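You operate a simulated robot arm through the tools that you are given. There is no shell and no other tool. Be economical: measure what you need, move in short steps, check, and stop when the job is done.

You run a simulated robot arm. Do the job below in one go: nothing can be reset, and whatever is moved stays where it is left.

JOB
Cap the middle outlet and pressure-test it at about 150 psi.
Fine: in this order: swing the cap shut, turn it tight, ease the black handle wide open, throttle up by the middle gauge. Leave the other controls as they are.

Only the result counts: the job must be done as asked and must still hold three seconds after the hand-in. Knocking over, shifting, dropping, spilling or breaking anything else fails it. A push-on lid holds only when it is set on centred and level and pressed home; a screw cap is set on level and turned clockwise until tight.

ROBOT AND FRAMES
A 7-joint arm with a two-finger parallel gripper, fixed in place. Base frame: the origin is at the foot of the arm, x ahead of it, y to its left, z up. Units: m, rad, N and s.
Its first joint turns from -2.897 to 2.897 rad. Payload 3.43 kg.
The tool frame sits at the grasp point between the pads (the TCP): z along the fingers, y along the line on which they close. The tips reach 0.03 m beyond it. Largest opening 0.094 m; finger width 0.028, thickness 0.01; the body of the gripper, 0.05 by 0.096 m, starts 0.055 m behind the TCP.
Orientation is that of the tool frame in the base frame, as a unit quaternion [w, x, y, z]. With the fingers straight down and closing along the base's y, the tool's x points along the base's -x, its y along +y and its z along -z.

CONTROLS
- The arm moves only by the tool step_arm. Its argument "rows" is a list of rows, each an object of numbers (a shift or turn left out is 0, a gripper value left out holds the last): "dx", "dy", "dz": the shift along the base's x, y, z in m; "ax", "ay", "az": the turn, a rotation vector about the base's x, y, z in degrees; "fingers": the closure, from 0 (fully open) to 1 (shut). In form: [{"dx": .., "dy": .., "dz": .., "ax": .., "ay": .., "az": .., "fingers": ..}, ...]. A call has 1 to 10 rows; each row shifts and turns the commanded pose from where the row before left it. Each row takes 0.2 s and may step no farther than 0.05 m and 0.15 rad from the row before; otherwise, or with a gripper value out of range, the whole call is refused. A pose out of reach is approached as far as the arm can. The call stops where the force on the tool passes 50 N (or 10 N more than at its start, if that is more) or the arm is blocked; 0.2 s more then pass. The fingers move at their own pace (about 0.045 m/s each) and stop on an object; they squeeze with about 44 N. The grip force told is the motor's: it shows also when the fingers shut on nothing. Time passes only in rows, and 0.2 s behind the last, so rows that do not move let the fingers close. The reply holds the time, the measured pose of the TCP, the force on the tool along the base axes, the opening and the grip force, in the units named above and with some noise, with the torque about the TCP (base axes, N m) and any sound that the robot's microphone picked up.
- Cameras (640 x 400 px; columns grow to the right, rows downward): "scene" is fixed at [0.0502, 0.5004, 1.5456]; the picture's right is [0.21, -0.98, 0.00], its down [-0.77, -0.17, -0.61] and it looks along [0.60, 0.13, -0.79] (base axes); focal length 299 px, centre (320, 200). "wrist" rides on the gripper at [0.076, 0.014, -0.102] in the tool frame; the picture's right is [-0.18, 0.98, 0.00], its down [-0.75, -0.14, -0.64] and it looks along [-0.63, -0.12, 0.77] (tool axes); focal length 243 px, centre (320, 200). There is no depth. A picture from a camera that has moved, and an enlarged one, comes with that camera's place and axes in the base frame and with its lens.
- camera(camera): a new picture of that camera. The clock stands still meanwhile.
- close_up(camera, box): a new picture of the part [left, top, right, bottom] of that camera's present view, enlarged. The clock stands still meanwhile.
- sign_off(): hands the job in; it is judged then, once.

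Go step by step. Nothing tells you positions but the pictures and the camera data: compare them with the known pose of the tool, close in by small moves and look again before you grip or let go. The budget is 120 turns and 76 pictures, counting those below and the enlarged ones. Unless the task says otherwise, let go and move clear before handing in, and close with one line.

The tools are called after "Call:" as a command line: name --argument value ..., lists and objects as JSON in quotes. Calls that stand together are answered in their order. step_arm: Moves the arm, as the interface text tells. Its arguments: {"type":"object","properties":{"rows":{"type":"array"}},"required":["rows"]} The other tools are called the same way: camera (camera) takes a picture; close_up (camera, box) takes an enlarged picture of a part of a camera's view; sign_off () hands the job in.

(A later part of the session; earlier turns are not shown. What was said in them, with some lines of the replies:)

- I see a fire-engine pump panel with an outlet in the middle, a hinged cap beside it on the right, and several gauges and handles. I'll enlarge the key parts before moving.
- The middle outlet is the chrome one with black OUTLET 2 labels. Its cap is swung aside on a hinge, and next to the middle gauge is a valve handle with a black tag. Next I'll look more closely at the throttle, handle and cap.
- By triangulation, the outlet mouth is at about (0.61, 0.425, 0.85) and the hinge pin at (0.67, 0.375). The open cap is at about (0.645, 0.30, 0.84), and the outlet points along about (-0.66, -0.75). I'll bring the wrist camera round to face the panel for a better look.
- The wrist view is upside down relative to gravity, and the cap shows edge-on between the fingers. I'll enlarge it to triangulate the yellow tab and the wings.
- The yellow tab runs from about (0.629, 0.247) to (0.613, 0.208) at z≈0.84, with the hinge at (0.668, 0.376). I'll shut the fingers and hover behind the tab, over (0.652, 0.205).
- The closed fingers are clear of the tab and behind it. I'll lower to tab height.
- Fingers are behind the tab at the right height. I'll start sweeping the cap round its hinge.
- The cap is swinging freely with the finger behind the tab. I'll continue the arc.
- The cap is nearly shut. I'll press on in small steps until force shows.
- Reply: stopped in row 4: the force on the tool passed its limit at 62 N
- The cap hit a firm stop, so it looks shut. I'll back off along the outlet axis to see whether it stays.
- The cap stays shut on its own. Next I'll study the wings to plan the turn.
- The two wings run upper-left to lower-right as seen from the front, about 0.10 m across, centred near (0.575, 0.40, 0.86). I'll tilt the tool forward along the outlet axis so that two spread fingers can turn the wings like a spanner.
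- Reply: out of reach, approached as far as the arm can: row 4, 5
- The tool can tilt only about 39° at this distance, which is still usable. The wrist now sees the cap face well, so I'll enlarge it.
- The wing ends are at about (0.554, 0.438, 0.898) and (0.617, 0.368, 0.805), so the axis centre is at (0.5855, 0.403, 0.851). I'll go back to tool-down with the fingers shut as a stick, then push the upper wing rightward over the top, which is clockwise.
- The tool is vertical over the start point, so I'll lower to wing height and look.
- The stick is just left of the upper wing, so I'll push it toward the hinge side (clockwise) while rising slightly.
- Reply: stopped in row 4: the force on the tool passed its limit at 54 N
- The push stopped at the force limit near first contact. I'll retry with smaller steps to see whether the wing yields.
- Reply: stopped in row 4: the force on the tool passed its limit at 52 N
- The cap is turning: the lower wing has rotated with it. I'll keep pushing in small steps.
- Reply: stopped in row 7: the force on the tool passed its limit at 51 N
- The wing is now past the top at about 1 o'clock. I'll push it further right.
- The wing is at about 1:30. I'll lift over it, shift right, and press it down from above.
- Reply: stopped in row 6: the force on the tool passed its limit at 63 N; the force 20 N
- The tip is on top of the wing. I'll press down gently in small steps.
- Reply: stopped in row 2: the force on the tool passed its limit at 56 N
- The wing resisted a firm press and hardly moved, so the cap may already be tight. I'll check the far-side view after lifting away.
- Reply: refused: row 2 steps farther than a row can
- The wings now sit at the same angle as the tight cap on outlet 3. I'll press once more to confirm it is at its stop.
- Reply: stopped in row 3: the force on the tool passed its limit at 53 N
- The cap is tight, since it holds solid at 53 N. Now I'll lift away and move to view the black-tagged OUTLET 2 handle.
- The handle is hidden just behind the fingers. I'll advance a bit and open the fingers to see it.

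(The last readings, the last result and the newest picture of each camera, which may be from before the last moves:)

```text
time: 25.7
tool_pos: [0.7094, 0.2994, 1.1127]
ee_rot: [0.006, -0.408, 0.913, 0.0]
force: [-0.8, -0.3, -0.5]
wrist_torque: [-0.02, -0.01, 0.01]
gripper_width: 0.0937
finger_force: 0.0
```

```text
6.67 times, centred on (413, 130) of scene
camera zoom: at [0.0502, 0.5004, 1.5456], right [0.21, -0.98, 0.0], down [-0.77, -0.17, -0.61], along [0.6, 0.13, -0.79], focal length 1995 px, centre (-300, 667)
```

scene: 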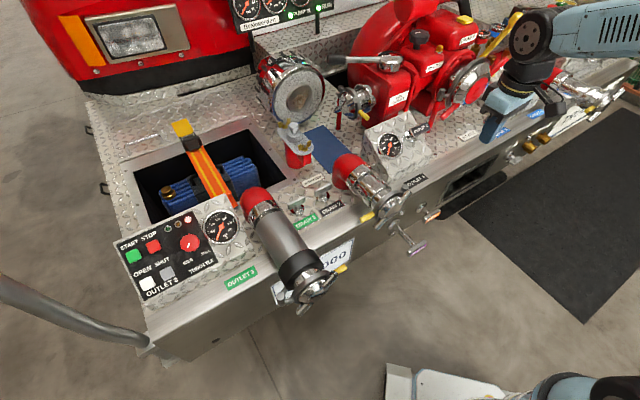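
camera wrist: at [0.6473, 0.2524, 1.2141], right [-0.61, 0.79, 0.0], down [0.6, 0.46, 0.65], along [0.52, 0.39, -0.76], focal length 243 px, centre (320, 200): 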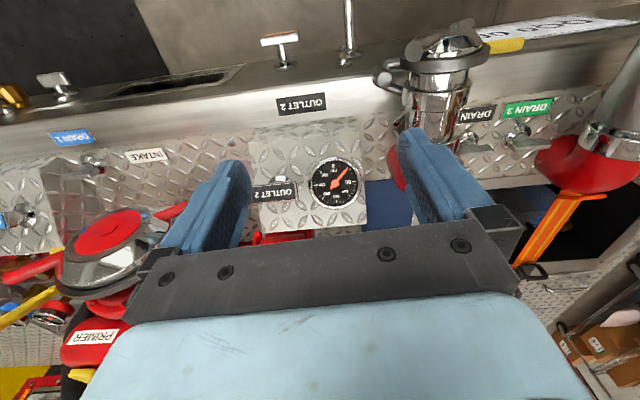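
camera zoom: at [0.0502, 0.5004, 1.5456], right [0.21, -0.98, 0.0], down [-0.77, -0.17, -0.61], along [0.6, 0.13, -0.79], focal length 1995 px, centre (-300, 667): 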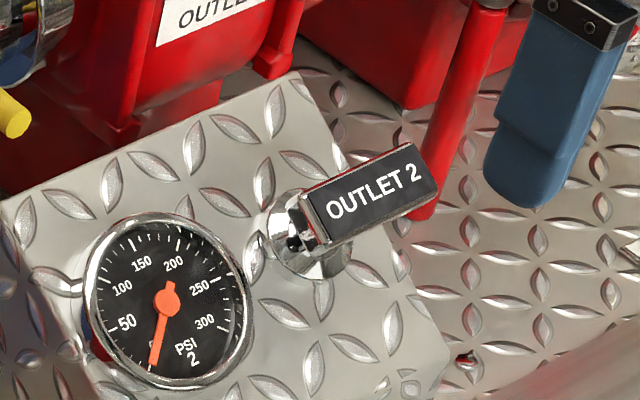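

The OUTLET 2 handle is a push-pull T-bar, currently pushed in. The bar centre is at about (0.8985, 0.348, 0.898) and its pull axis at about (-0.36, -0.41, 0.84). I'll move to a pre-grasp pose, tilted 33° to match that axis.

Call:
step_arm --rows '[{"dx": 0.029, "dz": -0.022, "ax": 4.92, "ay": -4.4}, {"dx": 0.029, "dz": -0.022, "ax": 4.92, "ay": -4.4}, {"dx": 0.029, "dz": -0.022, "ax": 4.92, "ay": -4.4}, {"dx": 0.029, "dz": -0.022, "ax": 4.92, "ay": -4.4}, {"dx": 0.029, "dz": -0.022, "ax": 4.92, "ay": -4.4}]'

Call:
camera --camera "wrist"

Call:
close_up --camera "scene" --box '[340, 60, 500, 160]'

```text
time: 26.9
tool_pos: [0.8527, 0.3011, 0.9996]
ee_rot: [0.266, -0.389, 0.875, 0.116]
force: [-0.6, 0.3, 0.3]
wrist_torque: [-0.06, -0.01, 0.0]
gripper_width: 0.094
finger_force: 0.1
```

```text
32 pictures are left
camera wrist: at [0.7607, 0.2209, 1.0435], right [-0.63, 0.77, 0.1], down [0.28, 0.11, 0.95], along [0.73, 0.63, -0.29], focal length 243 px, centre (320, 200)
```

wrist: 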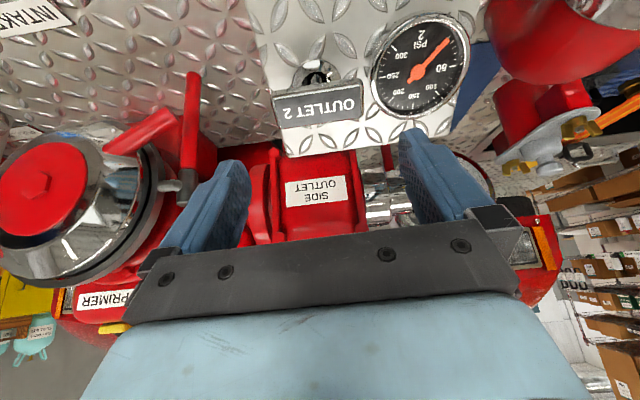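

```text
4.00 times, centred on (420, 110) of scene
camera zoom: at [0.0502, 0.5004, 1.5456], right [0.21, -0.98, 0.0], down [-0.77, -0.17, -0.61], along [0.6, 0.13, -0.79], focal length 1197 px, centre (-80, 560)
```

zoom: 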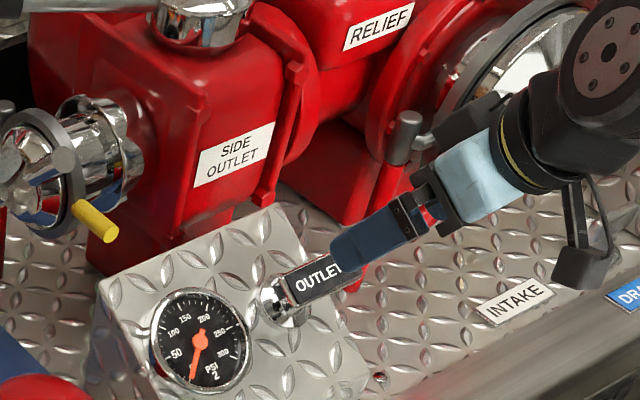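

The bar is nearly centred between the fingers and parallel to their closing line. I'll correct a few millimetres and advance most of the way.

Call:
step_arm --rows '[{"dx": -0.0025, "dy": -0.0043, "dz": -0.0026}, {"dx": 0.0112, "dy": 0.0123, "dz": -0.025}, {"dx": 0.0112, "dy": 0.0123, "dz": -0.025}, {"dx": 0.0075, "dy": 0.0082, "dz": -0.0167}]'

Call:
camera --camera "wrist"

Call:
close_up --camera "scene" --box '[365, 90, 461, 160]'

```text
time: 27.9
tool_pos: [0.8815, 0.3258, 0.931]
ee_rot: [0.265, -0.389, 0.875, 0.116]
force: [-0.6, 0.4, 0.1]
wrist_torque: [0.01, 0.02, 0.03]
gripper_width: 0.094
finger_force: 0.0
```

```text
30 pictures are left
camera wrist: at [0.7909, 0.2473, 0.9744], right [-0.63, 0.77, 0.1], down [0.28, 0.11, 0.95], along [0.73, 0.63, -0.29], focal length 243 px, centre (320, 200)
```

wrist: 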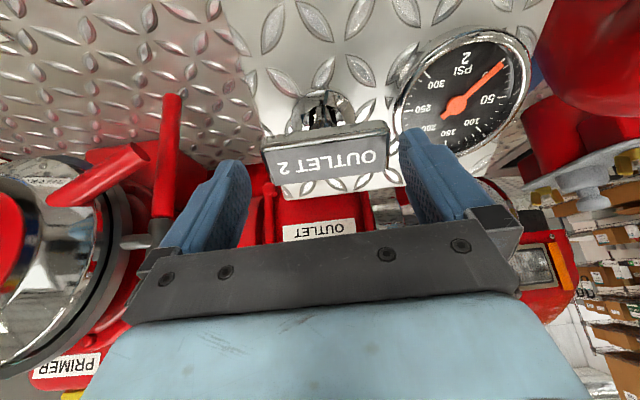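

```text
5.71 times, centred on (413, 125) of scene
camera zoom: at [0.0502, 0.5004, 1.5456], right [0.21, -0.98, 0.0], down [-0.77, -0.17, -0.61], along [0.6, 0.13, -0.79], focal length 1710 px, centre (-211, 629)
```

zoom: 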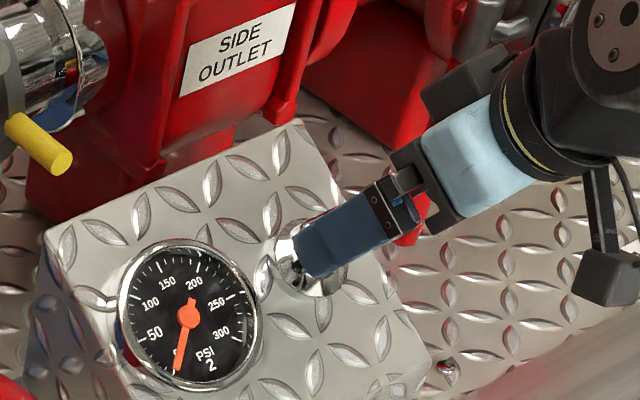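

Prediction and picture agree within 2 mm. I'll advance the last 4.5 cm.

Call:
step_arm --rows '[{"dx": 0.005, "dy": 0.0073, "dz": -0.0124}, {"dx": 0.005, "dy": 0.0073, "dz": -0.0124}, {"dx": 0.005, "dy": 0.0072, "dz": -0.0125}]'

Call:
camera --camera "wrist"

```text
time: 28.7
tool_pos: [0.8946, 0.3473, 0.8964]
ee_rot: [0.266, -0.388, 0.875, 0.115]
force: [-2.0, -0.8, 1.1]
wrist_torque: [0.06, 0.1, 0.09]
gripper_width: 0.0939
finger_force: 0.0
```

```text
28 pictures are left
camera wrist: at [0.8047, 0.2691, 0.9389], right [-0.63, 0.77, 0.1], down [0.28, 0.11, 0.95], along [0.73, 0.63, -0.29], focal length 243 px, centre (320, 200)
```

wrist: 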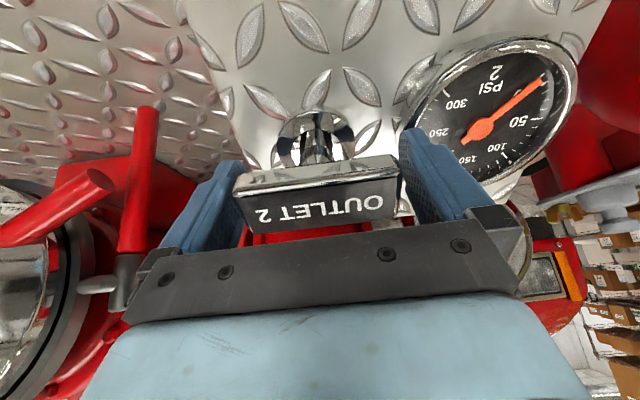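

The bar is between the fingers, so I'll close on its ends.

Call:
step_arm --rows '[{"fingers": 0.15}, {"fingers": 0.25}, {"fingers": 0.5}, {"fingers": 1}, {}]'

```text
time: 29.9
tool_pos: [0.8955, 0.3481, 0.8953]
ee_rot: [0.265, -0.388, 0.875, 0.115]
force: [6.9, -0.3, 1.5]
wrist_torque: [-0.13, -0.32, -1.23]
gripper_width: 0.0853
finger_force: 45.2
```

The bar is held, 0.085 m wide, at 45 N. I'll pull it out along its axis slowly.

Call:
step_arm --rows '[{"dx": -0.0011, "dy": -0.0012, "dz": 0.0025, "az": -0.7}, {"dx": -0.0011, "dy": -0.0012, "dz": 0.0025}, {"dx": -0.0011, "dy": -0.0012, "dz": 0.0025}, {"dx": -0.0011, "dy": -0.0012, "dz": 0.0025}, {"dx": -0.0011, "dy": -0.0012, "dz": 0.0025}, {"dx": -0.0011, "dy": -0.0012, "dz": 0.0025}]'

Call:
close_up --camera "scene" --box '[365, 90, 461, 160]'

Call:
camera --camera "wrist"

```text
time: 31.3
tool_pos: [0.8903, 0.3411, 0.9107]
ee_rot: [0.267, -0.384, 0.877, 0.114]
force: [27.5, 9.5, 10.0]
wrist_torque: [-0.05, 1.15, -0.96]
gripper_width: 0.0847
finger_force: 45.6
```

```text
5.71 times, centred on (413, 125) of scene
camera zoom: at [0.0502, 0.5004, 1.5456], right [0.21, -0.98, 0.0], down [-0.77, -0.17, -0.61], along [0.6, 0.13, -0.79], focal length 1710 px, centre (-211, 629)
```

zoom: 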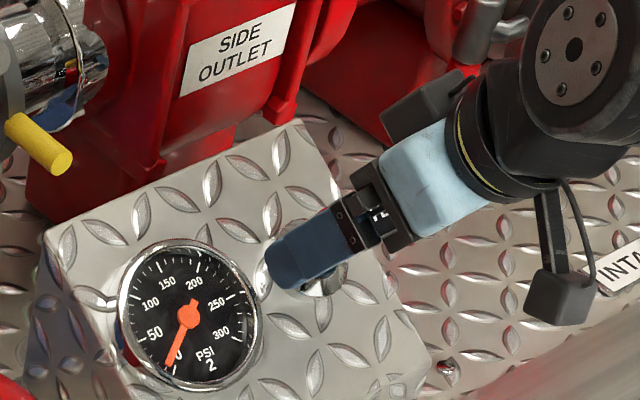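

```text
26 pictures are left
camera wrist: at [0.7979, 0.2632, 0.9528], right [-0.62, 0.78, 0.1], down [0.29, 0.1, 0.95], along [0.73, 0.62, -0.29], focal length 243 px, centre (320, 200)
```

wrist: 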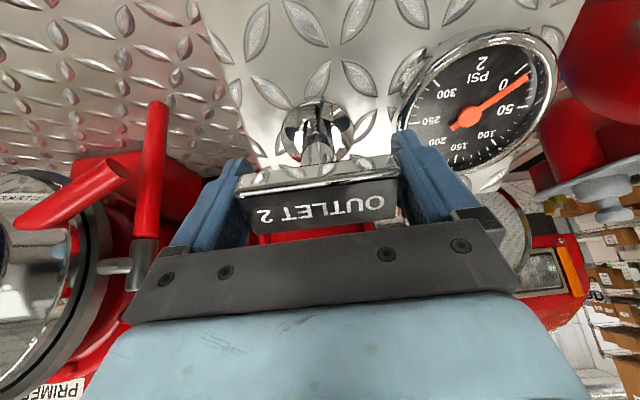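

The handle is moving and the needle has lifted slightly. There is side load showing that the true axis is a bit more upright, so I'll relieve it and continue along a corrected axis.

Call:
step_arm --rows '[{"dx": 0.0017, "dy": 0.0004, "dz": 0.001}, {"dx": -0.0008, "dy": -0.0009, "dz": 0.0027}, {"dx": -0.0008, "dy": -0.0009, "dz": 0.0027}, {"dx": -0.0008, "dy": -0.0009, "dz": 0.0027}, {"dx": -0.0008, "dy": -0.0009, "dz": 0.0027}]'

```text
time: 32.5
tool_pos: [0.8855, 0.3374, 0.92]
ee_rot: [0.264, -0.384, 0.877, 0.116]
force: [-0.6, -1.8, -7.4]
wrist_torque: [-0.01, -0.43, -1.04]
gripper_width: 0.0848
finger_force: 45.1
```

Side load is gone and resistance is about 7 N. I'll keep easing it out.

Call:
step_arm --rows '[{"dx": -0.001, "dy": -0.001, "dz": 0.0026}, {"dx": -0.001, "dy": -0.001, "dz": 0.0026}, {"dx": -0.001, "dy": -0.001, "dz": 0.0026}, {"dx": -0.001, "dy": -0.001, "dz": 0.0026}, {"dx": -0.001, "dy": -0.001, "dz": 0.0026}, {"dx": -0.001, "dy": -0.001, "dz": 0.0026}]'

```text
time: 33.9
tool_pos: [0.8803, 0.3317, 0.9351]
ee_rot: [0.264, -0.385, 0.877, 0.115]
force: [-29.1, -13.2, -24.3]
wrist_torque: [0.05, -0.03, -1.14]
gripper_width: 0.0849
finger_force: 45.3
```

Call:
step_arm --rows '[{"dx": -0.0024, "dy": -0.0012, "dz": -0.0012}, {"dx": -0.0011, "dy": -0.0012, "dz": 0.0025}, {"dx": -0.0011, "dy": -0.0012, "dz": 0.0025}, {"dx": -0.0011, "dy": -0.0012, "dz": 0.0025}, {"dx": -0.0011, "dy": -0.0012, "dz": 0.0025}, {"dx": -0.0011, "dy": -0.0012, "dz": 0.0025}]'

Call:
close_up --camera "scene" --box '[350, 80, 462, 160]'

```text
time: 35.3
tool_pos: [0.8762, 0.3263, 0.9484]
ee_rot: [0.267, -0.384, 0.876, 0.115]
force: [15.1, 10.0, 5.4]
wrist_torque: [0.22, -0.06, -1.3]
gripper_width: 0.085
finger_force: 45.3
```

```text
5.00 times, centred on (406, 120) of scene
camera zoom: at [0.0502, 0.5004, 1.5456], right [0.21, -0.98, 0.0], down [-0.77, -0.17, -0.61], along [0.6, 0.13, -0.79], focal length 1496 px, centre (-110, 600)
```

zoom: 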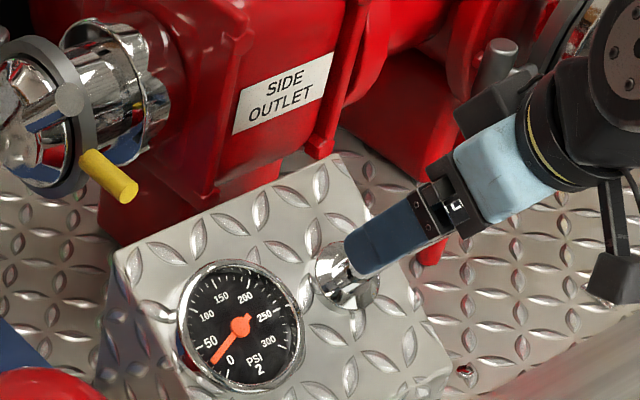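

Pressure reads about 35 psi and the handle is still coming. I'll continue, with a small side-load correction.

Call:
step_arm --rows '[{"dx": 0.0, "dy": -0.0002, "dz": 0.003}, {"dx": -0.00105, "dy": -0.00115, "dz": 0.0026}, {"dx": -0.00105, "dy": -0.00115, "dz": 0.0026}, {"dx": -0.00105, "dy": -0.00115, "dz": 0.0026}, {"dx": -0.00105, "dy": -0.00115, "dz": 0.0026}, {"dx": -0.00105, "dy": -0.00115, "dz": 0.0026}]'

```text
time: 36.7
tool_pos: [0.867, 0.3192, 0.9599]
ee_rot: [0.263, -0.384, 0.878, 0.115]
force: [19.2, 17.7, -28.0]
wrist_torque: [0.28, 0.18, -1.12]
gripper_width: 0.0849
finger_force: 45.1
```

Force is now almost purely axial at 38 N, which suggests the end stop. I'll pull a hair more to confirm, then look.

Call:
step_arm --rows '[{"dx": -0.0007, "dy": -0.0008, "dz": 0.0017}, {"dx": -0.0004, "dy": -0.0004, "dz": 0.0008}]'

Call:
close_up --camera "scene" --box '[350, 80, 462, 160]'

```text
time: 37.3
tool_pos: [0.8665, 0.3183, 0.9628]
ee_rot: [0.263, -0.384, 0.877, 0.115]
force: [7.1, 9.6, -36.1]
wrist_torque: [0.29, 0.26, -0.99]
gripper_width: 0.085
finger_force: 44.7
```

```text
5.00 times, centred on (406, 120) of scene
camera zoom: at [0.0502, 0.5004, 1.5456], right [0.21, -0.98, 0.0], down [-0.77, -0.17, -0.61], along [0.6, 0.13, -0.79], focal length 1496 px, centre (-110, 600)
```

zoom: 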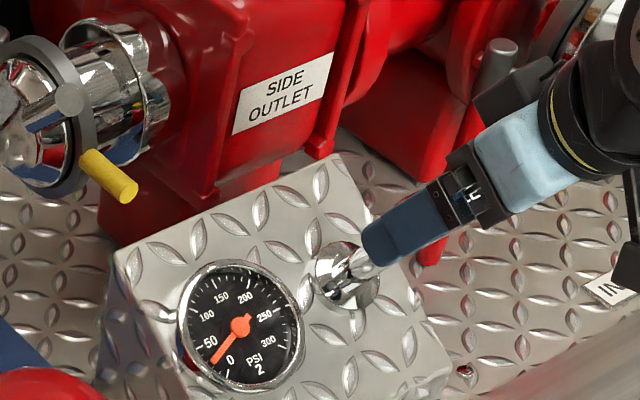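

Call:
step_arm --rows '[{"dx": -0.0012, "dy": -0.0013, "dz": 0.0017}, {"dx": -0.001, "dy": -0.001, "dz": 0.0017}, {"dx": -0.0007, "dy": -0.0008, "dz": 0.0017}]'

Call:
close_up --camera "wrist" --box '[180, 70, 480, 250]'

```text
time: 38.1
tool_pos: [0.8639, 0.315, 0.9702]
ee_rot: [0.265, -0.384, 0.877, 0.115]
force: [12.1, 17.9, -33.6]
wrist_torque: [0.47, 0.18, -0.92]
gripper_width: 0.0851
finger_force: 44.7
```

```text
2.13 times, centred on (330, 160) of wrist
camera zoom: at [0.7727, 0.2376, 1.0134], right [-0.62, 0.78, 0.1], down [0.29, 0.11, 0.95], along [0.73, 0.62, -0.29], focal length 518 px, centre (299, 285)
```

zoom: 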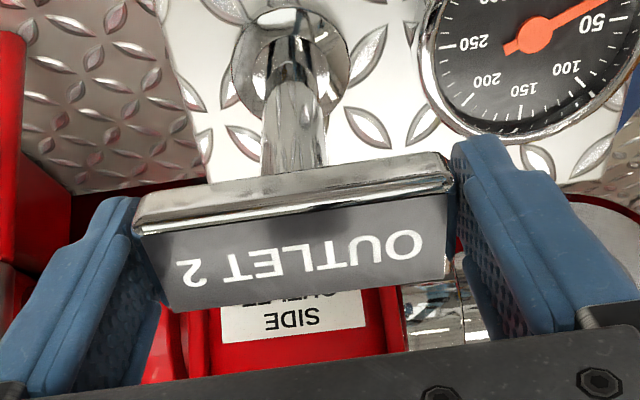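

The bar is slipping in the grip at a steady 37 N and the needle no longer changes, so the handle is at its open stop. I'll release it and back off along the axis.

Call:
step_arm --rows '[{"fingers": 0}, {}, {"dx": -0.011, "dy": -0.012, "dz": 0.025}, {"dx": -0.011, "dy": -0.012, "dz": 0.025}, {"dx": -0.015, "dy": -0.016, "dz": 0.033}, {"dz": 0.04}]'

Call:
camera --camera "scene"

Call:
close_up --camera "scene" --box '[350, 80, 462, 160]'

Call:
close_up --camera "scene" --box '[110, 190, 254, 300]'

```text
time: 39.5
tool_pos: [0.8259, 0.2734, 1.0973]
ee_rot: [0.265, -0.384, 0.877, 0.115]
force: [0.3, -0.5, 0.3]
wrist_torque: [0.0, 0.01, -0.01]
gripper_width: 0.094
finger_force: 0.2
```

```text
22 pictures are left
```

scene: 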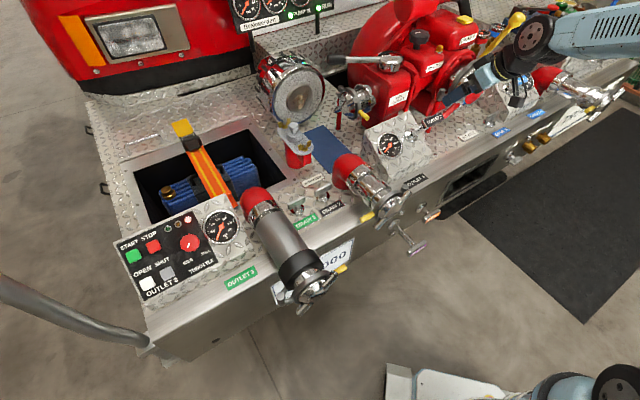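

```text
5.00 times, centred on (406, 120) of scene
camera zoom: at [0.0502, 0.5004, 1.5456], right [0.21, -0.98, 0.0], down [-0.77, -0.17, -0.61], along [0.6, 0.13, -0.79], focal length 1496 px, centre (-110, 600)
```

zoom: 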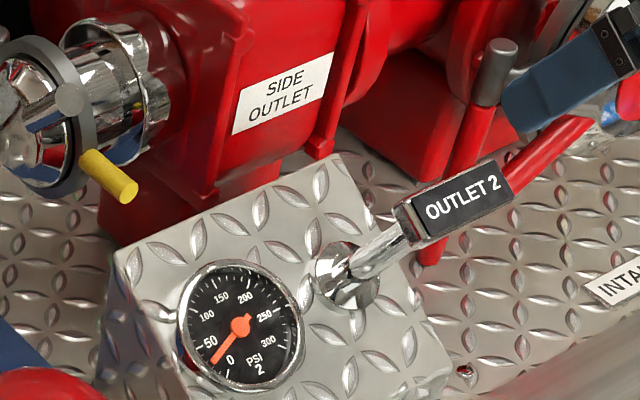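

```text
3.64 times, centred on (182, 245) of scene
camera zoom: at [0.0502, 0.5004, 1.5456], right [0.21, -0.98, 0.0], down [-0.77, -0.17, -0.61], along [0.6, 0.13, -0.79], focal length 1088 px, centre (822, 36)
```

zoom: 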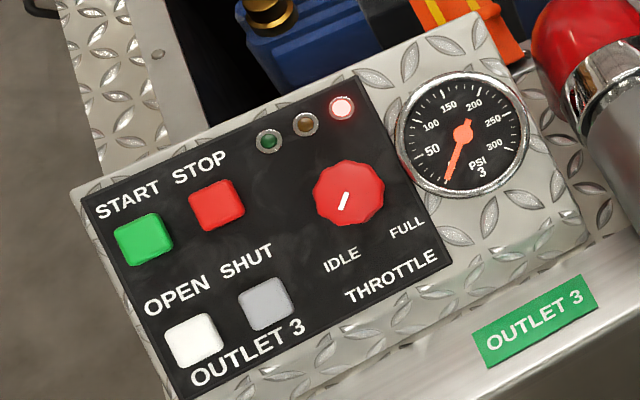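

The handle is fully out, gauge 2 reads about 38 psi at idle, and the throttle knob points to IDLE. The knob should be around (0.35, 0.90, 0.89) on a face with the same slope, so I'll carry the hand over there at height.

Call:
step_arm --rows '[{"dx": -0.0315, "dy": 0.033, "dz": 0.005}, {"dx": -0.0315, "dy": 0.033, "dz": 0.005}, {"dx": -0.0315, "dy": 0.033}, {"dx": -0.0315, "dy": 0.033}, {"dx": -0.0315, "dy": 0.033}, {"dx": -0.0315, "dy": 0.033}, {"dx": -0.0315, "dy": 0.033}, {"dx": -0.0315, "dy": 0.033}, {"dx": -0.0315, "dy": 0.033}, {"dx": -0.0315, "dy": 0.033}]'

Call:
step_arm --rows '[{"dx": -0.0315, "dy": 0.033}, {"dx": -0.0315, "dy": 0.033}, {"dx": -0.0315, "dy": 0.033}, {"dx": -0.0315, "dy": 0.033}, {"dx": -0.0315, "dy": 0.033}, {"dx": -0.0315, "dy": 0.033, "dz": -0.01}]'

Call:
camera --camera "wrist"

Call:
camera --camera "scene"

```text
time: 41.7
tool_pos: [0.5116, 0.6035, 1.1036]
ee_rot: [0.266, -0.384, 0.877, 0.115]
force: [0.6, 0.4, 0.1]
wrist_torque: [0.06, 0.07, 0.02]
gripper_width: 0.0943
finger_force: 0.0
```

```text
time: 43.1
tool_pos: [0.3227, 0.8053, 1.0967]
ee_rot: [0.266, -0.384, 0.877, 0.114]
force: [0.0, -0.4, 1.0]
wrist_torque: [0.01, 0.11, 0.04]
gripper_width: 0.0943
finger_force: 0.0
```

```text
19 pictures are left
camera wrist: at [0.2303, 0.7267, 1.1386], right [-0.62, 0.78, 0.1], down [0.29, 0.1, 0.95], along [0.73, 0.62, -0.29], focal length 243 px, centre (320, 200)
```

wrist: 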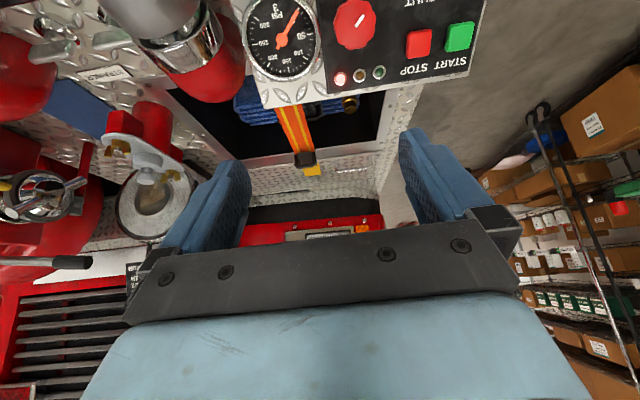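

```text
18 pictures are left
```

scene: 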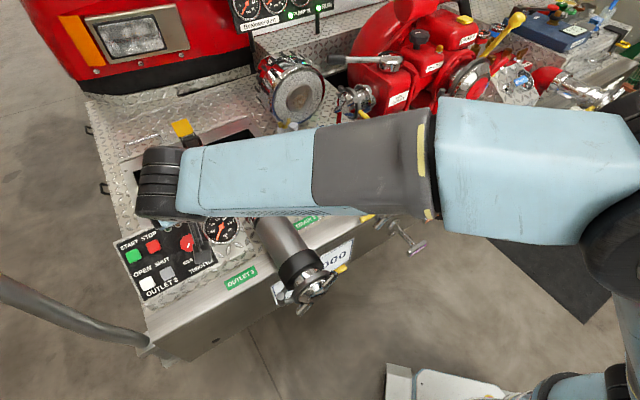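

The knob shows at the top of the wrist view, but its depth is ambiguous from here. I'll step back along the outlet direction to get parallax.

Call:
step_arm --rows '[{"dx": -0.025, "dy": -0.026}, {"dx": -0.025, "dy": -0.026}, {"dx": -0.005, "dy": -0.005, "dz": -0.03}]'

Call:
close_up --camera "wrist" --box '[230, 0, 480, 160]'

```text
time: 43.9
tool_pos: [0.2666, 0.7455, 1.0637]
ee_rot: [0.266, -0.384, 0.877, 0.115]
force: [0.6, 0.1, 0.6]
wrist_torque: [0.04, -0.03, 0.0]
gripper_width: 0.0939
finger_force: 0.0
```

```text
2.50 times, centred on (355, 80) of wrist
camera zoom: at [0.1748, 0.6676, 1.1067], right [-0.62, 0.78, 0.1], down [0.29, 0.1, 0.95], along [0.73, 0.62, -0.29], focal length 606 px, centre (232, 500)
```

zoom: 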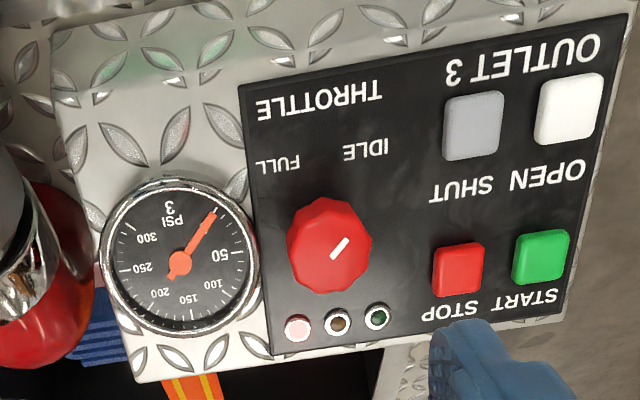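

The knob top is at about (0.345, 0.903, 0.884) and about 47 mm across, with the gauge bezel and STOP button close beside it. I'll narrow the fingers to 58 mm and move to a hover 6 cm off.

Call:
step_arm --rows '[{"dx": 0.0127, "dy": 0.0318, "dz": -0.0295, "fingers": 0.38}, {"dx": 0.0127, "dy": 0.0318, "dz": -0.0295}, {"dx": 0.0127, "dy": 0.0318, "dz": -0.0295}, {"dx": 0.0127, "dy": 0.0316, "dz": -0.0292}, {}]'

Call:
camera --camera "wrist"

Call:
camera --camera "scene"

```text
time: 45.1
tool_pos: [0.3174, 0.8715, 0.9471]
ee_rot: [0.266, -0.383, 0.877, 0.115]
force: [0.0, -0.1, 0.0]
wrist_torque: [0.01, -0.01, 0.05]
gripper_width: 0.0583
finger_force: 0.1
```

```text
16 pictures are left
camera wrist: at [0.2258, 0.7939, 0.9902], right [-0.62, 0.78, 0.1], down [0.29, 0.11, 0.95], along [0.73, 0.62, -0.29], focal length 243 px, centre (320, 200)
```

wrist: 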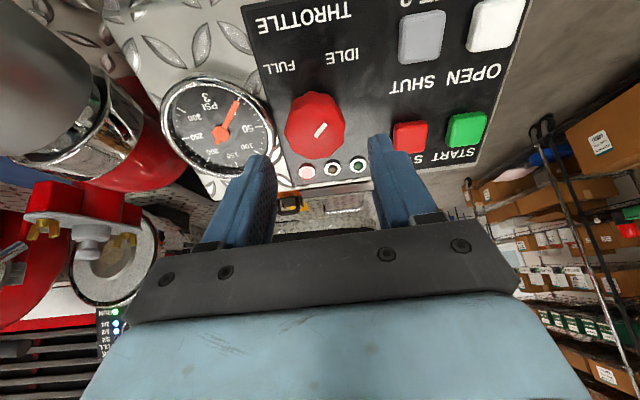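

```text
15 pictures are left
```

scene: 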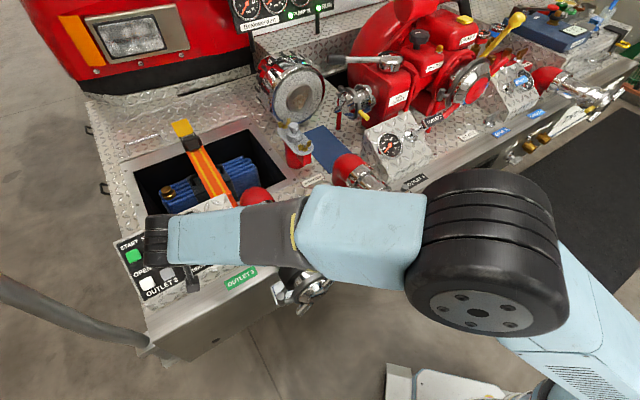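

Gauge 2 is visible from the scene camera in this pose, and the knob sits where predicted. I'll advance onto it.

Call:
step_arm --rows '[{"dx": 0.008, "dy": 0.0082, "dz": -0.017}, {"dx": 0.008, "dy": 0.0082, "dz": -0.017}, {"dx": 0.0056, "dy": 0.0061, "dz": -0.0125}]'

Call:
camera --camera "wrist"

```text
time: 45.9
tool_pos: [0.3378, 0.8947, 0.9007]
ee_rot: [0.266, -0.384, 0.877, 0.115]
force: [0.5, -0.2, 0.6]
wrist_torque: [-0.03, -0.01, 0.01]
gripper_width: 0.0581
finger_force: 0.1
```

```text
14 pictures are left
camera wrist: at [0.2466, 0.8168, 0.9438], right [-0.62, 0.78, 0.1], down [0.29, 0.11, 0.95], along [0.73, 0.62, -0.29], focal length 243 px, centre (320, 200)
```

wrist: 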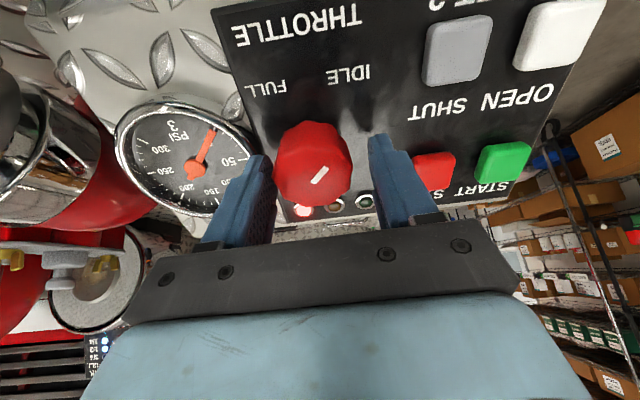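

The knob is centred between the tips. I'll go 6 mm deeper and close gently.

Call:
step_arm --rows '[{"dx": 0.0025, "dy": 0.0025, "dz": -0.004}, {"fingers": 0.5}, {"fingers": 0.6}, {"fingers": 1}, {}]'

Call:
camera --camera "wrist"

Call:
close_up --camera "scene" --box '[340, 110, 452, 190]'

```text
time: 47.1
tool_pos: [0.3436, 0.8957, 0.8964]
ee_rot: [0.267, -0.381, 0.878, 0.113]
force: [12.9, -29.5, 0.6]
wrist_torque: [-0.24, -0.19, -0.09]
gripper_width: 0.0462
finger_force: 44.7
```

```text
13 pictures are left
camera wrist: at [0.252, 0.8182, 0.9399], right [-0.62, 0.78, 0.1], down [0.29, 0.11, 0.95], along [0.73, 0.61, -0.29], focal length 243 px, centre (320, 200)
```

wrist: 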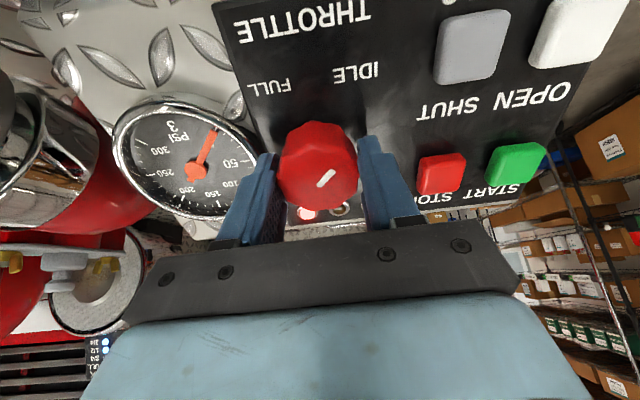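

```text
5.00 times, centred on (396, 150) of scene
camera zoom: at [0.0502, 0.5004, 1.5456], right [0.21, -0.98, 0.0], down [-0.77, -0.17, -0.61], along [0.6, 0.13, -0.79], focal length 1496 px, centre (-60, 450)
```

zoom: 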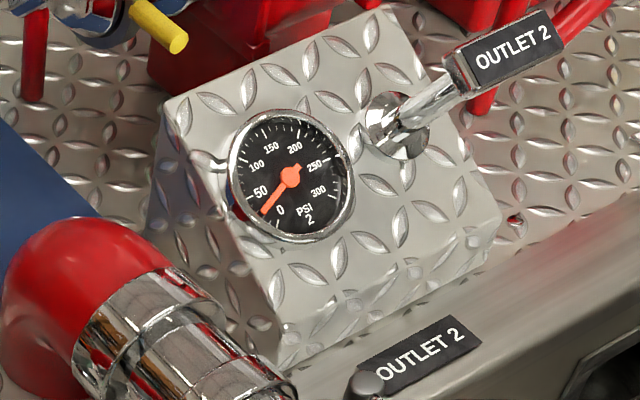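

The knob is gripped and gauge 2 reads about 35 psi. I'll relieve the side load and turn clockwise about 24°.

Call:
step_arm --rows '[{"dx": 0.0018, "dy": -0.0017}, {"ax": 2.25, "ay": 2.46, "az": -5.0}, {"ax": 2.25, "ay": 2.46, "az": -5.0}, {"ax": 2.25, "ay": 2.46, "az": -5.0}, {"ax": 2.25, "ay": 2.46, "az": -5.0}, {}]'

Call:
close_up --camera "scene" --box '[364, 125, 412, 165]'

```text
time: 48.5
tool_pos: [0.3446, 0.8939, 0.8965]
ee_rot: [0.235, -0.192, 0.938, 0.167]
force: [8.3, -40.7, -2.1]
wrist_torque: [0.13, 0.08, 0.26]
gripper_width: 0.0446
finger_force: 44.9
```

```text
10.00 times, centred on (388, 145) of scene
camera zoom: at [0.0502, 0.5004, 1.5456], right [0.21, -0.98, 0.0], down [-0.77, -0.17, -0.61], along [0.6, 0.13, -0.79], focal length 2992 px, centre (-360, 750)
```

zoom: 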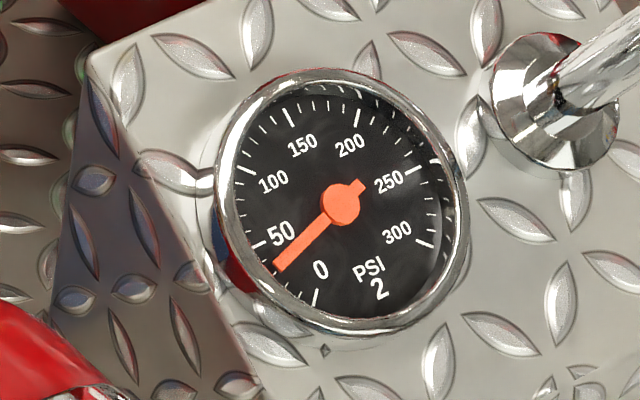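

The pressure has barely changed and there is still side load. I'll relieve that, turn another 20°, and check the pointer.

Call:
step_arm --rows '[{"dx": 0.0006, "dy": -0.003}, {"ax": 2.25, "ay": 2.46, "az": -5.0}, {"ax": 2.25, "ay": 2.46, "az": -5.0}, {"ax": 2.25, "ay": 2.46, "az": -5.0}, {}]'

Call:
camera --camera "wrist"

Call:
close_up --camera "scene" --box '[364, 125, 412, 165]'

```text
time: 49.7
tool_pos: [0.345, 0.8933, 0.8956]
ee_rot: [0.205, -0.043, 0.957, 0.202]
force: [0.0, -17.2, -11.3]
wrist_torque: [-0.08, 0.24, 0.14]
gripper_width: 0.0439
finger_force: 44.9
```

```text
10 pictures are left
camera wrist: at [0.2343, 0.865, 0.9558], right [0.01, 0.9, 0.44], down [0.47, -0.39, 0.79], along [0.88, 0.2, -0.43], focal length 243 px, centre (320, 200)
```

wrist: 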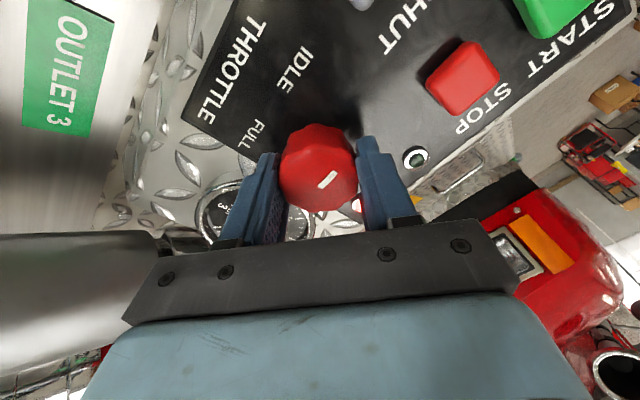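

```text
10.00 times, centred on (388, 145) of scene
camera zoom: at [0.0502, 0.5004, 1.5456], right [0.21, -0.98, 0.0], down [-0.77, -0.17, -0.61], along [0.6, 0.13, -0.79], focal length 2992 px, centre (-360, 750)
```

zoom: 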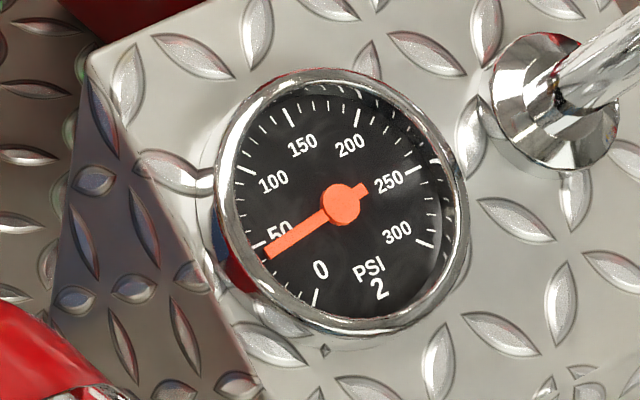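

The knob is turning with the hand and the gauge is up to about 45 psi. I'll continue another 42°.

Call:
step_arm --rows '[{"dy": -0.0012, "dz": -0.0006}, {"ax": 2.62, "ay": 2.87, "az": -5.83}, {"ax": 2.62, "ay": 2.87, "az": -5.83}, {"ax": 2.62, "ay": 2.87, "az": -5.83}, {"ax": 2.62, "ay": 2.87, "az": -5.83}, {"ax": 2.62, "ay": 2.87, "az": -5.83}, {"ax": 2.62, "ay": 2.87, "az": -5.83}, {}, {}, {}]'

Call:
close_up --camera "scene" --box '[364, 125, 412, 165]'

```text
time: 51.9
tool_pos: [0.3428, 0.8925, 0.8957]
ee_rot: [0.116, 0.301, 0.91, 0.261]
force: [-7.1, -14.4, -15.5]
wrist_torque: [-0.16, 0.37, 0.14]
gripper_width: 0.0434
finger_force: 44.7
```

```text
10.00 times, centred on (388, 145) of scene
camera zoom: at [0.0502, 0.5004, 1.5456], right [0.21, -0.98, 0.0], down [-0.77, -0.17, -0.61], along [0.6, 0.13, -0.79], focal length 2992 px, centre (-360, 750)
```

zoom: 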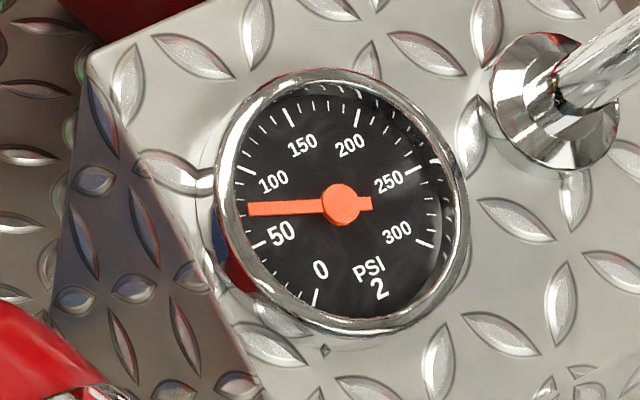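

Gauge 2 reads about 78 psi after roughly 84° of turn. I'll go another 42° and check for lag.

Call:
step_arm --rows '[{"dx": -0.0005, "dy": -0.001, "dz": -0.0006}, {"ax": 2.62, "ay": 2.87, "az": -5.83}, {"ax": 2.62, "ay": 2.87, "az": -5.83}, {"ax": 2.62, "ay": 2.87, "az": -5.83}, {"ax": 2.62, "ay": 2.87, "az": -5.83}, {"ax": 2.62, "ay": 2.87, "az": -5.83}, {"ax": 2.62, "ay": 2.87, "az": -5.83}, {}, {}, {}]'

Call:
close_up --camera "scene" --box '[364, 125, 412, 165]'

```text
time: 54.1
tool_pos: [0.3422, 0.891, 0.8949]
ee_rot: [0.012, 0.608, 0.741, 0.286]
force: [-21.7, -2.5, -14.3]
wrist_torque: [0.6, 0.59, 0.55]
gripper_width: 0.043
finger_force: 44.9
```

```text
10.00 times, centred on (388, 145) of scene
camera zoom: at [0.0502, 0.5004, 1.5456], right [0.21, -0.98, 0.0], down [-0.77, -0.17, -0.61], along [0.6, 0.13, -0.79], focal length 2992 px, centre (-360, 750)
```

zoom: 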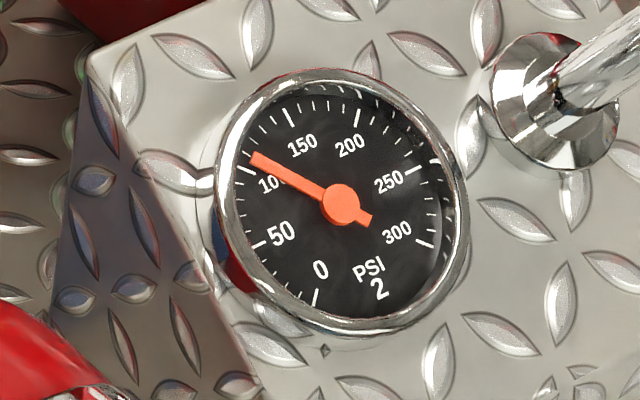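

The gauge is at about 110 psi, with about 40 to go. I'll turn another 36° and check.

Call:
step_arm --rows '[{"dx": -0.0013, "dy": -0.0003, "dz": -0.0006}, {"ax": 2.25, "ay": 2.46, "az": -5.0}, {"ax": 2.25, "ay": 2.46, "az": -5.0}, {"ax": 2.25, "ay": 2.46, "az": -5.0}, {"ax": 2.25, "ay": 2.46, "az": -5.0}, {"ax": 2.25, "ay": 2.46, "az": -5.0}, {"ax": 2.25, "ay": 2.46, "az": -5.0}, {}, {}, {}]'

Call:
close_up --camera "scene" --box '[364, 125, 412, 165]'

```text
time: 56.3
tool_pos: [0.3405, 0.8912, 0.8944]
ee_rot: [-0.078, 0.806, 0.517, 0.278]
force: [-15.2, 26.0, -8.0]
wrist_torque: [0.59, -0.2, 0.25]
gripper_width: 0.0431
finger_force: 44.8
```

```text
10.00 times, centred on (388, 145) of scene
camera zoom: at [0.0502, 0.5004, 1.5456], right [0.21, -0.98, 0.0], down [-0.77, -0.17, -0.61], along [0.6, 0.13, -0.79], focal length 2992 px, centre (-360, 750)
```

zoom: 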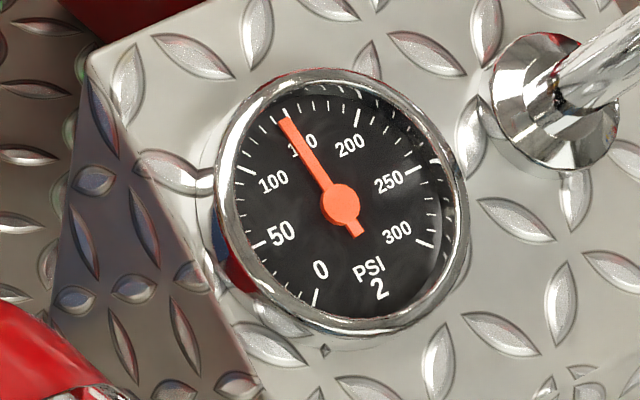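

The needle is essentially on 150 psi. I'll relieve the side load, open just enough to let go, and back off.

Call:
step_arm --rows '[{"dx": -0.0008, "dy": 0.0015}, {"fingers": 0.4}, {"fingers": 0.38}, {}, {"dx": -0.008, "dy": -0.0087, "dz": 0.0177}, {"dx": -0.011, "dy": -0.012, "dz": 0.025}, {"dx": -0.011, "dy": -0.012, "dz": 0.025}]'

Call:
close_up --camera "scene" --box '[364, 125, 412, 165]'

```text
time: 57.9
tool_pos: [0.3107, 0.8592, 0.9608]
ee_rot: [-0.077, 0.806, 0.516, 0.278]
force: [0.4, -0.1, -0.5]
wrist_torque: [0.01, 0.0, -0.01]
gripper_width: 0.0583
finger_force: 0.0
```

```text
10.00 times, centred on (388, 145) of scene
camera zoom: at [0.0502, 0.5004, 1.5456], right [0.21, -0.98, 0.0], down [-0.77, -0.17, -0.61], along [0.6, 0.13, -0.79], focal length 2992 px, centre (-360, 750)
```

zoom: 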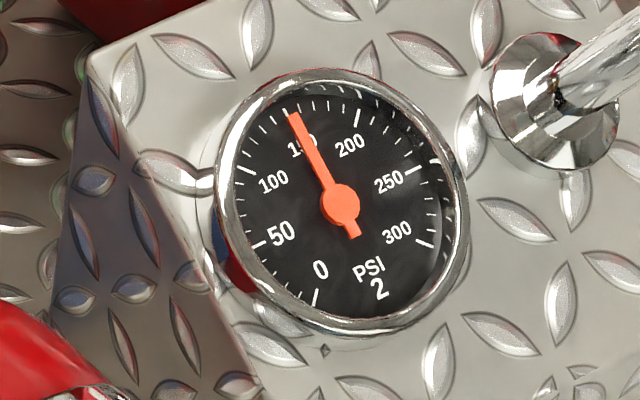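

The gauge reads just over 150 psi with the hand off. I'll move clear, let a moment pass, and confirm that it holds.

Call:
step_arm --rows '[{"dx": -0.011, "dy": -0.012, "dz": 0.03}, {"dx": -0.011, "dy": -0.012, "dz": 0.04}, {"dz": 0.04}, {}, {}, {}, {}, {}, {}]'

Call:
close_up --camera "scene" --box '[364, 125, 412, 165]'

Call:
close_up --camera "scene" --box '[100, 80, 480, 320]'

```text
time: 59.9
tool_pos: [0.2882, 0.8359, 1.072]
ee_rot: [-0.077, 0.806, 0.516, 0.278]
force: [1.3, -0.5, 0.8]
wrist_torque: [-0.01, -0.03, 0.0]
gripper_width: 0.0582
finger_force: 0.0
```

```text
10.00 times, centred on (388, 145) of scene
camera zoom: at [0.0502, 0.5004, 1.5456], right [0.21, -0.98, 0.0], down [-0.77, -0.17, -0.61], along [0.6, 0.13, -0.79], focal length 2992 px, centre (-360, 750)
```

zoom: 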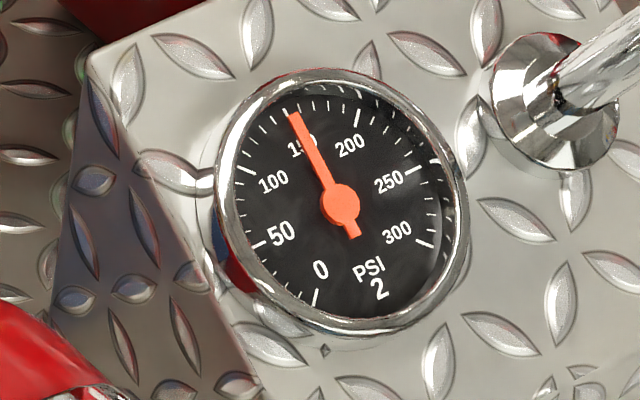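

```text
1.67 times, centred on (290, 200) of scene
camera zoom: at [0.0502, 0.5004, 1.5456], right [0.21, -0.98, 0.0], down [-0.77, -0.17, -0.61], along [0.6, 0.13, -0.79], focal length 499 px, centre (370, 200)
```

zoom: 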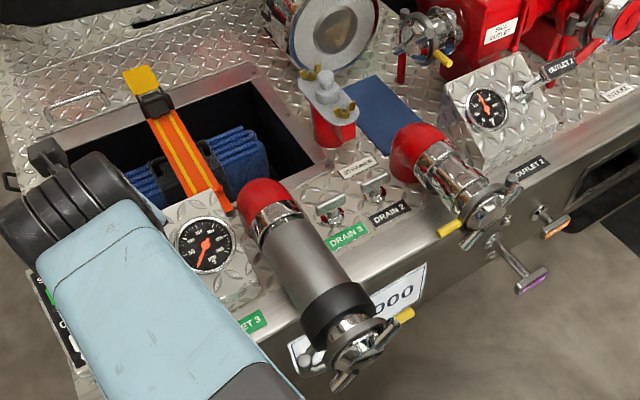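

The gauge holds steady at about 152 psi. The cap is shut and dry, the black handle is fully out, and the other controls look untouched, so I'm handing in.

Call:
sign_off

```text
The job is handed in.
```

The middle outlet is capped and tight, its black handle is wide open, and the throttle is set so the middle gauge holds at about 152 psi.
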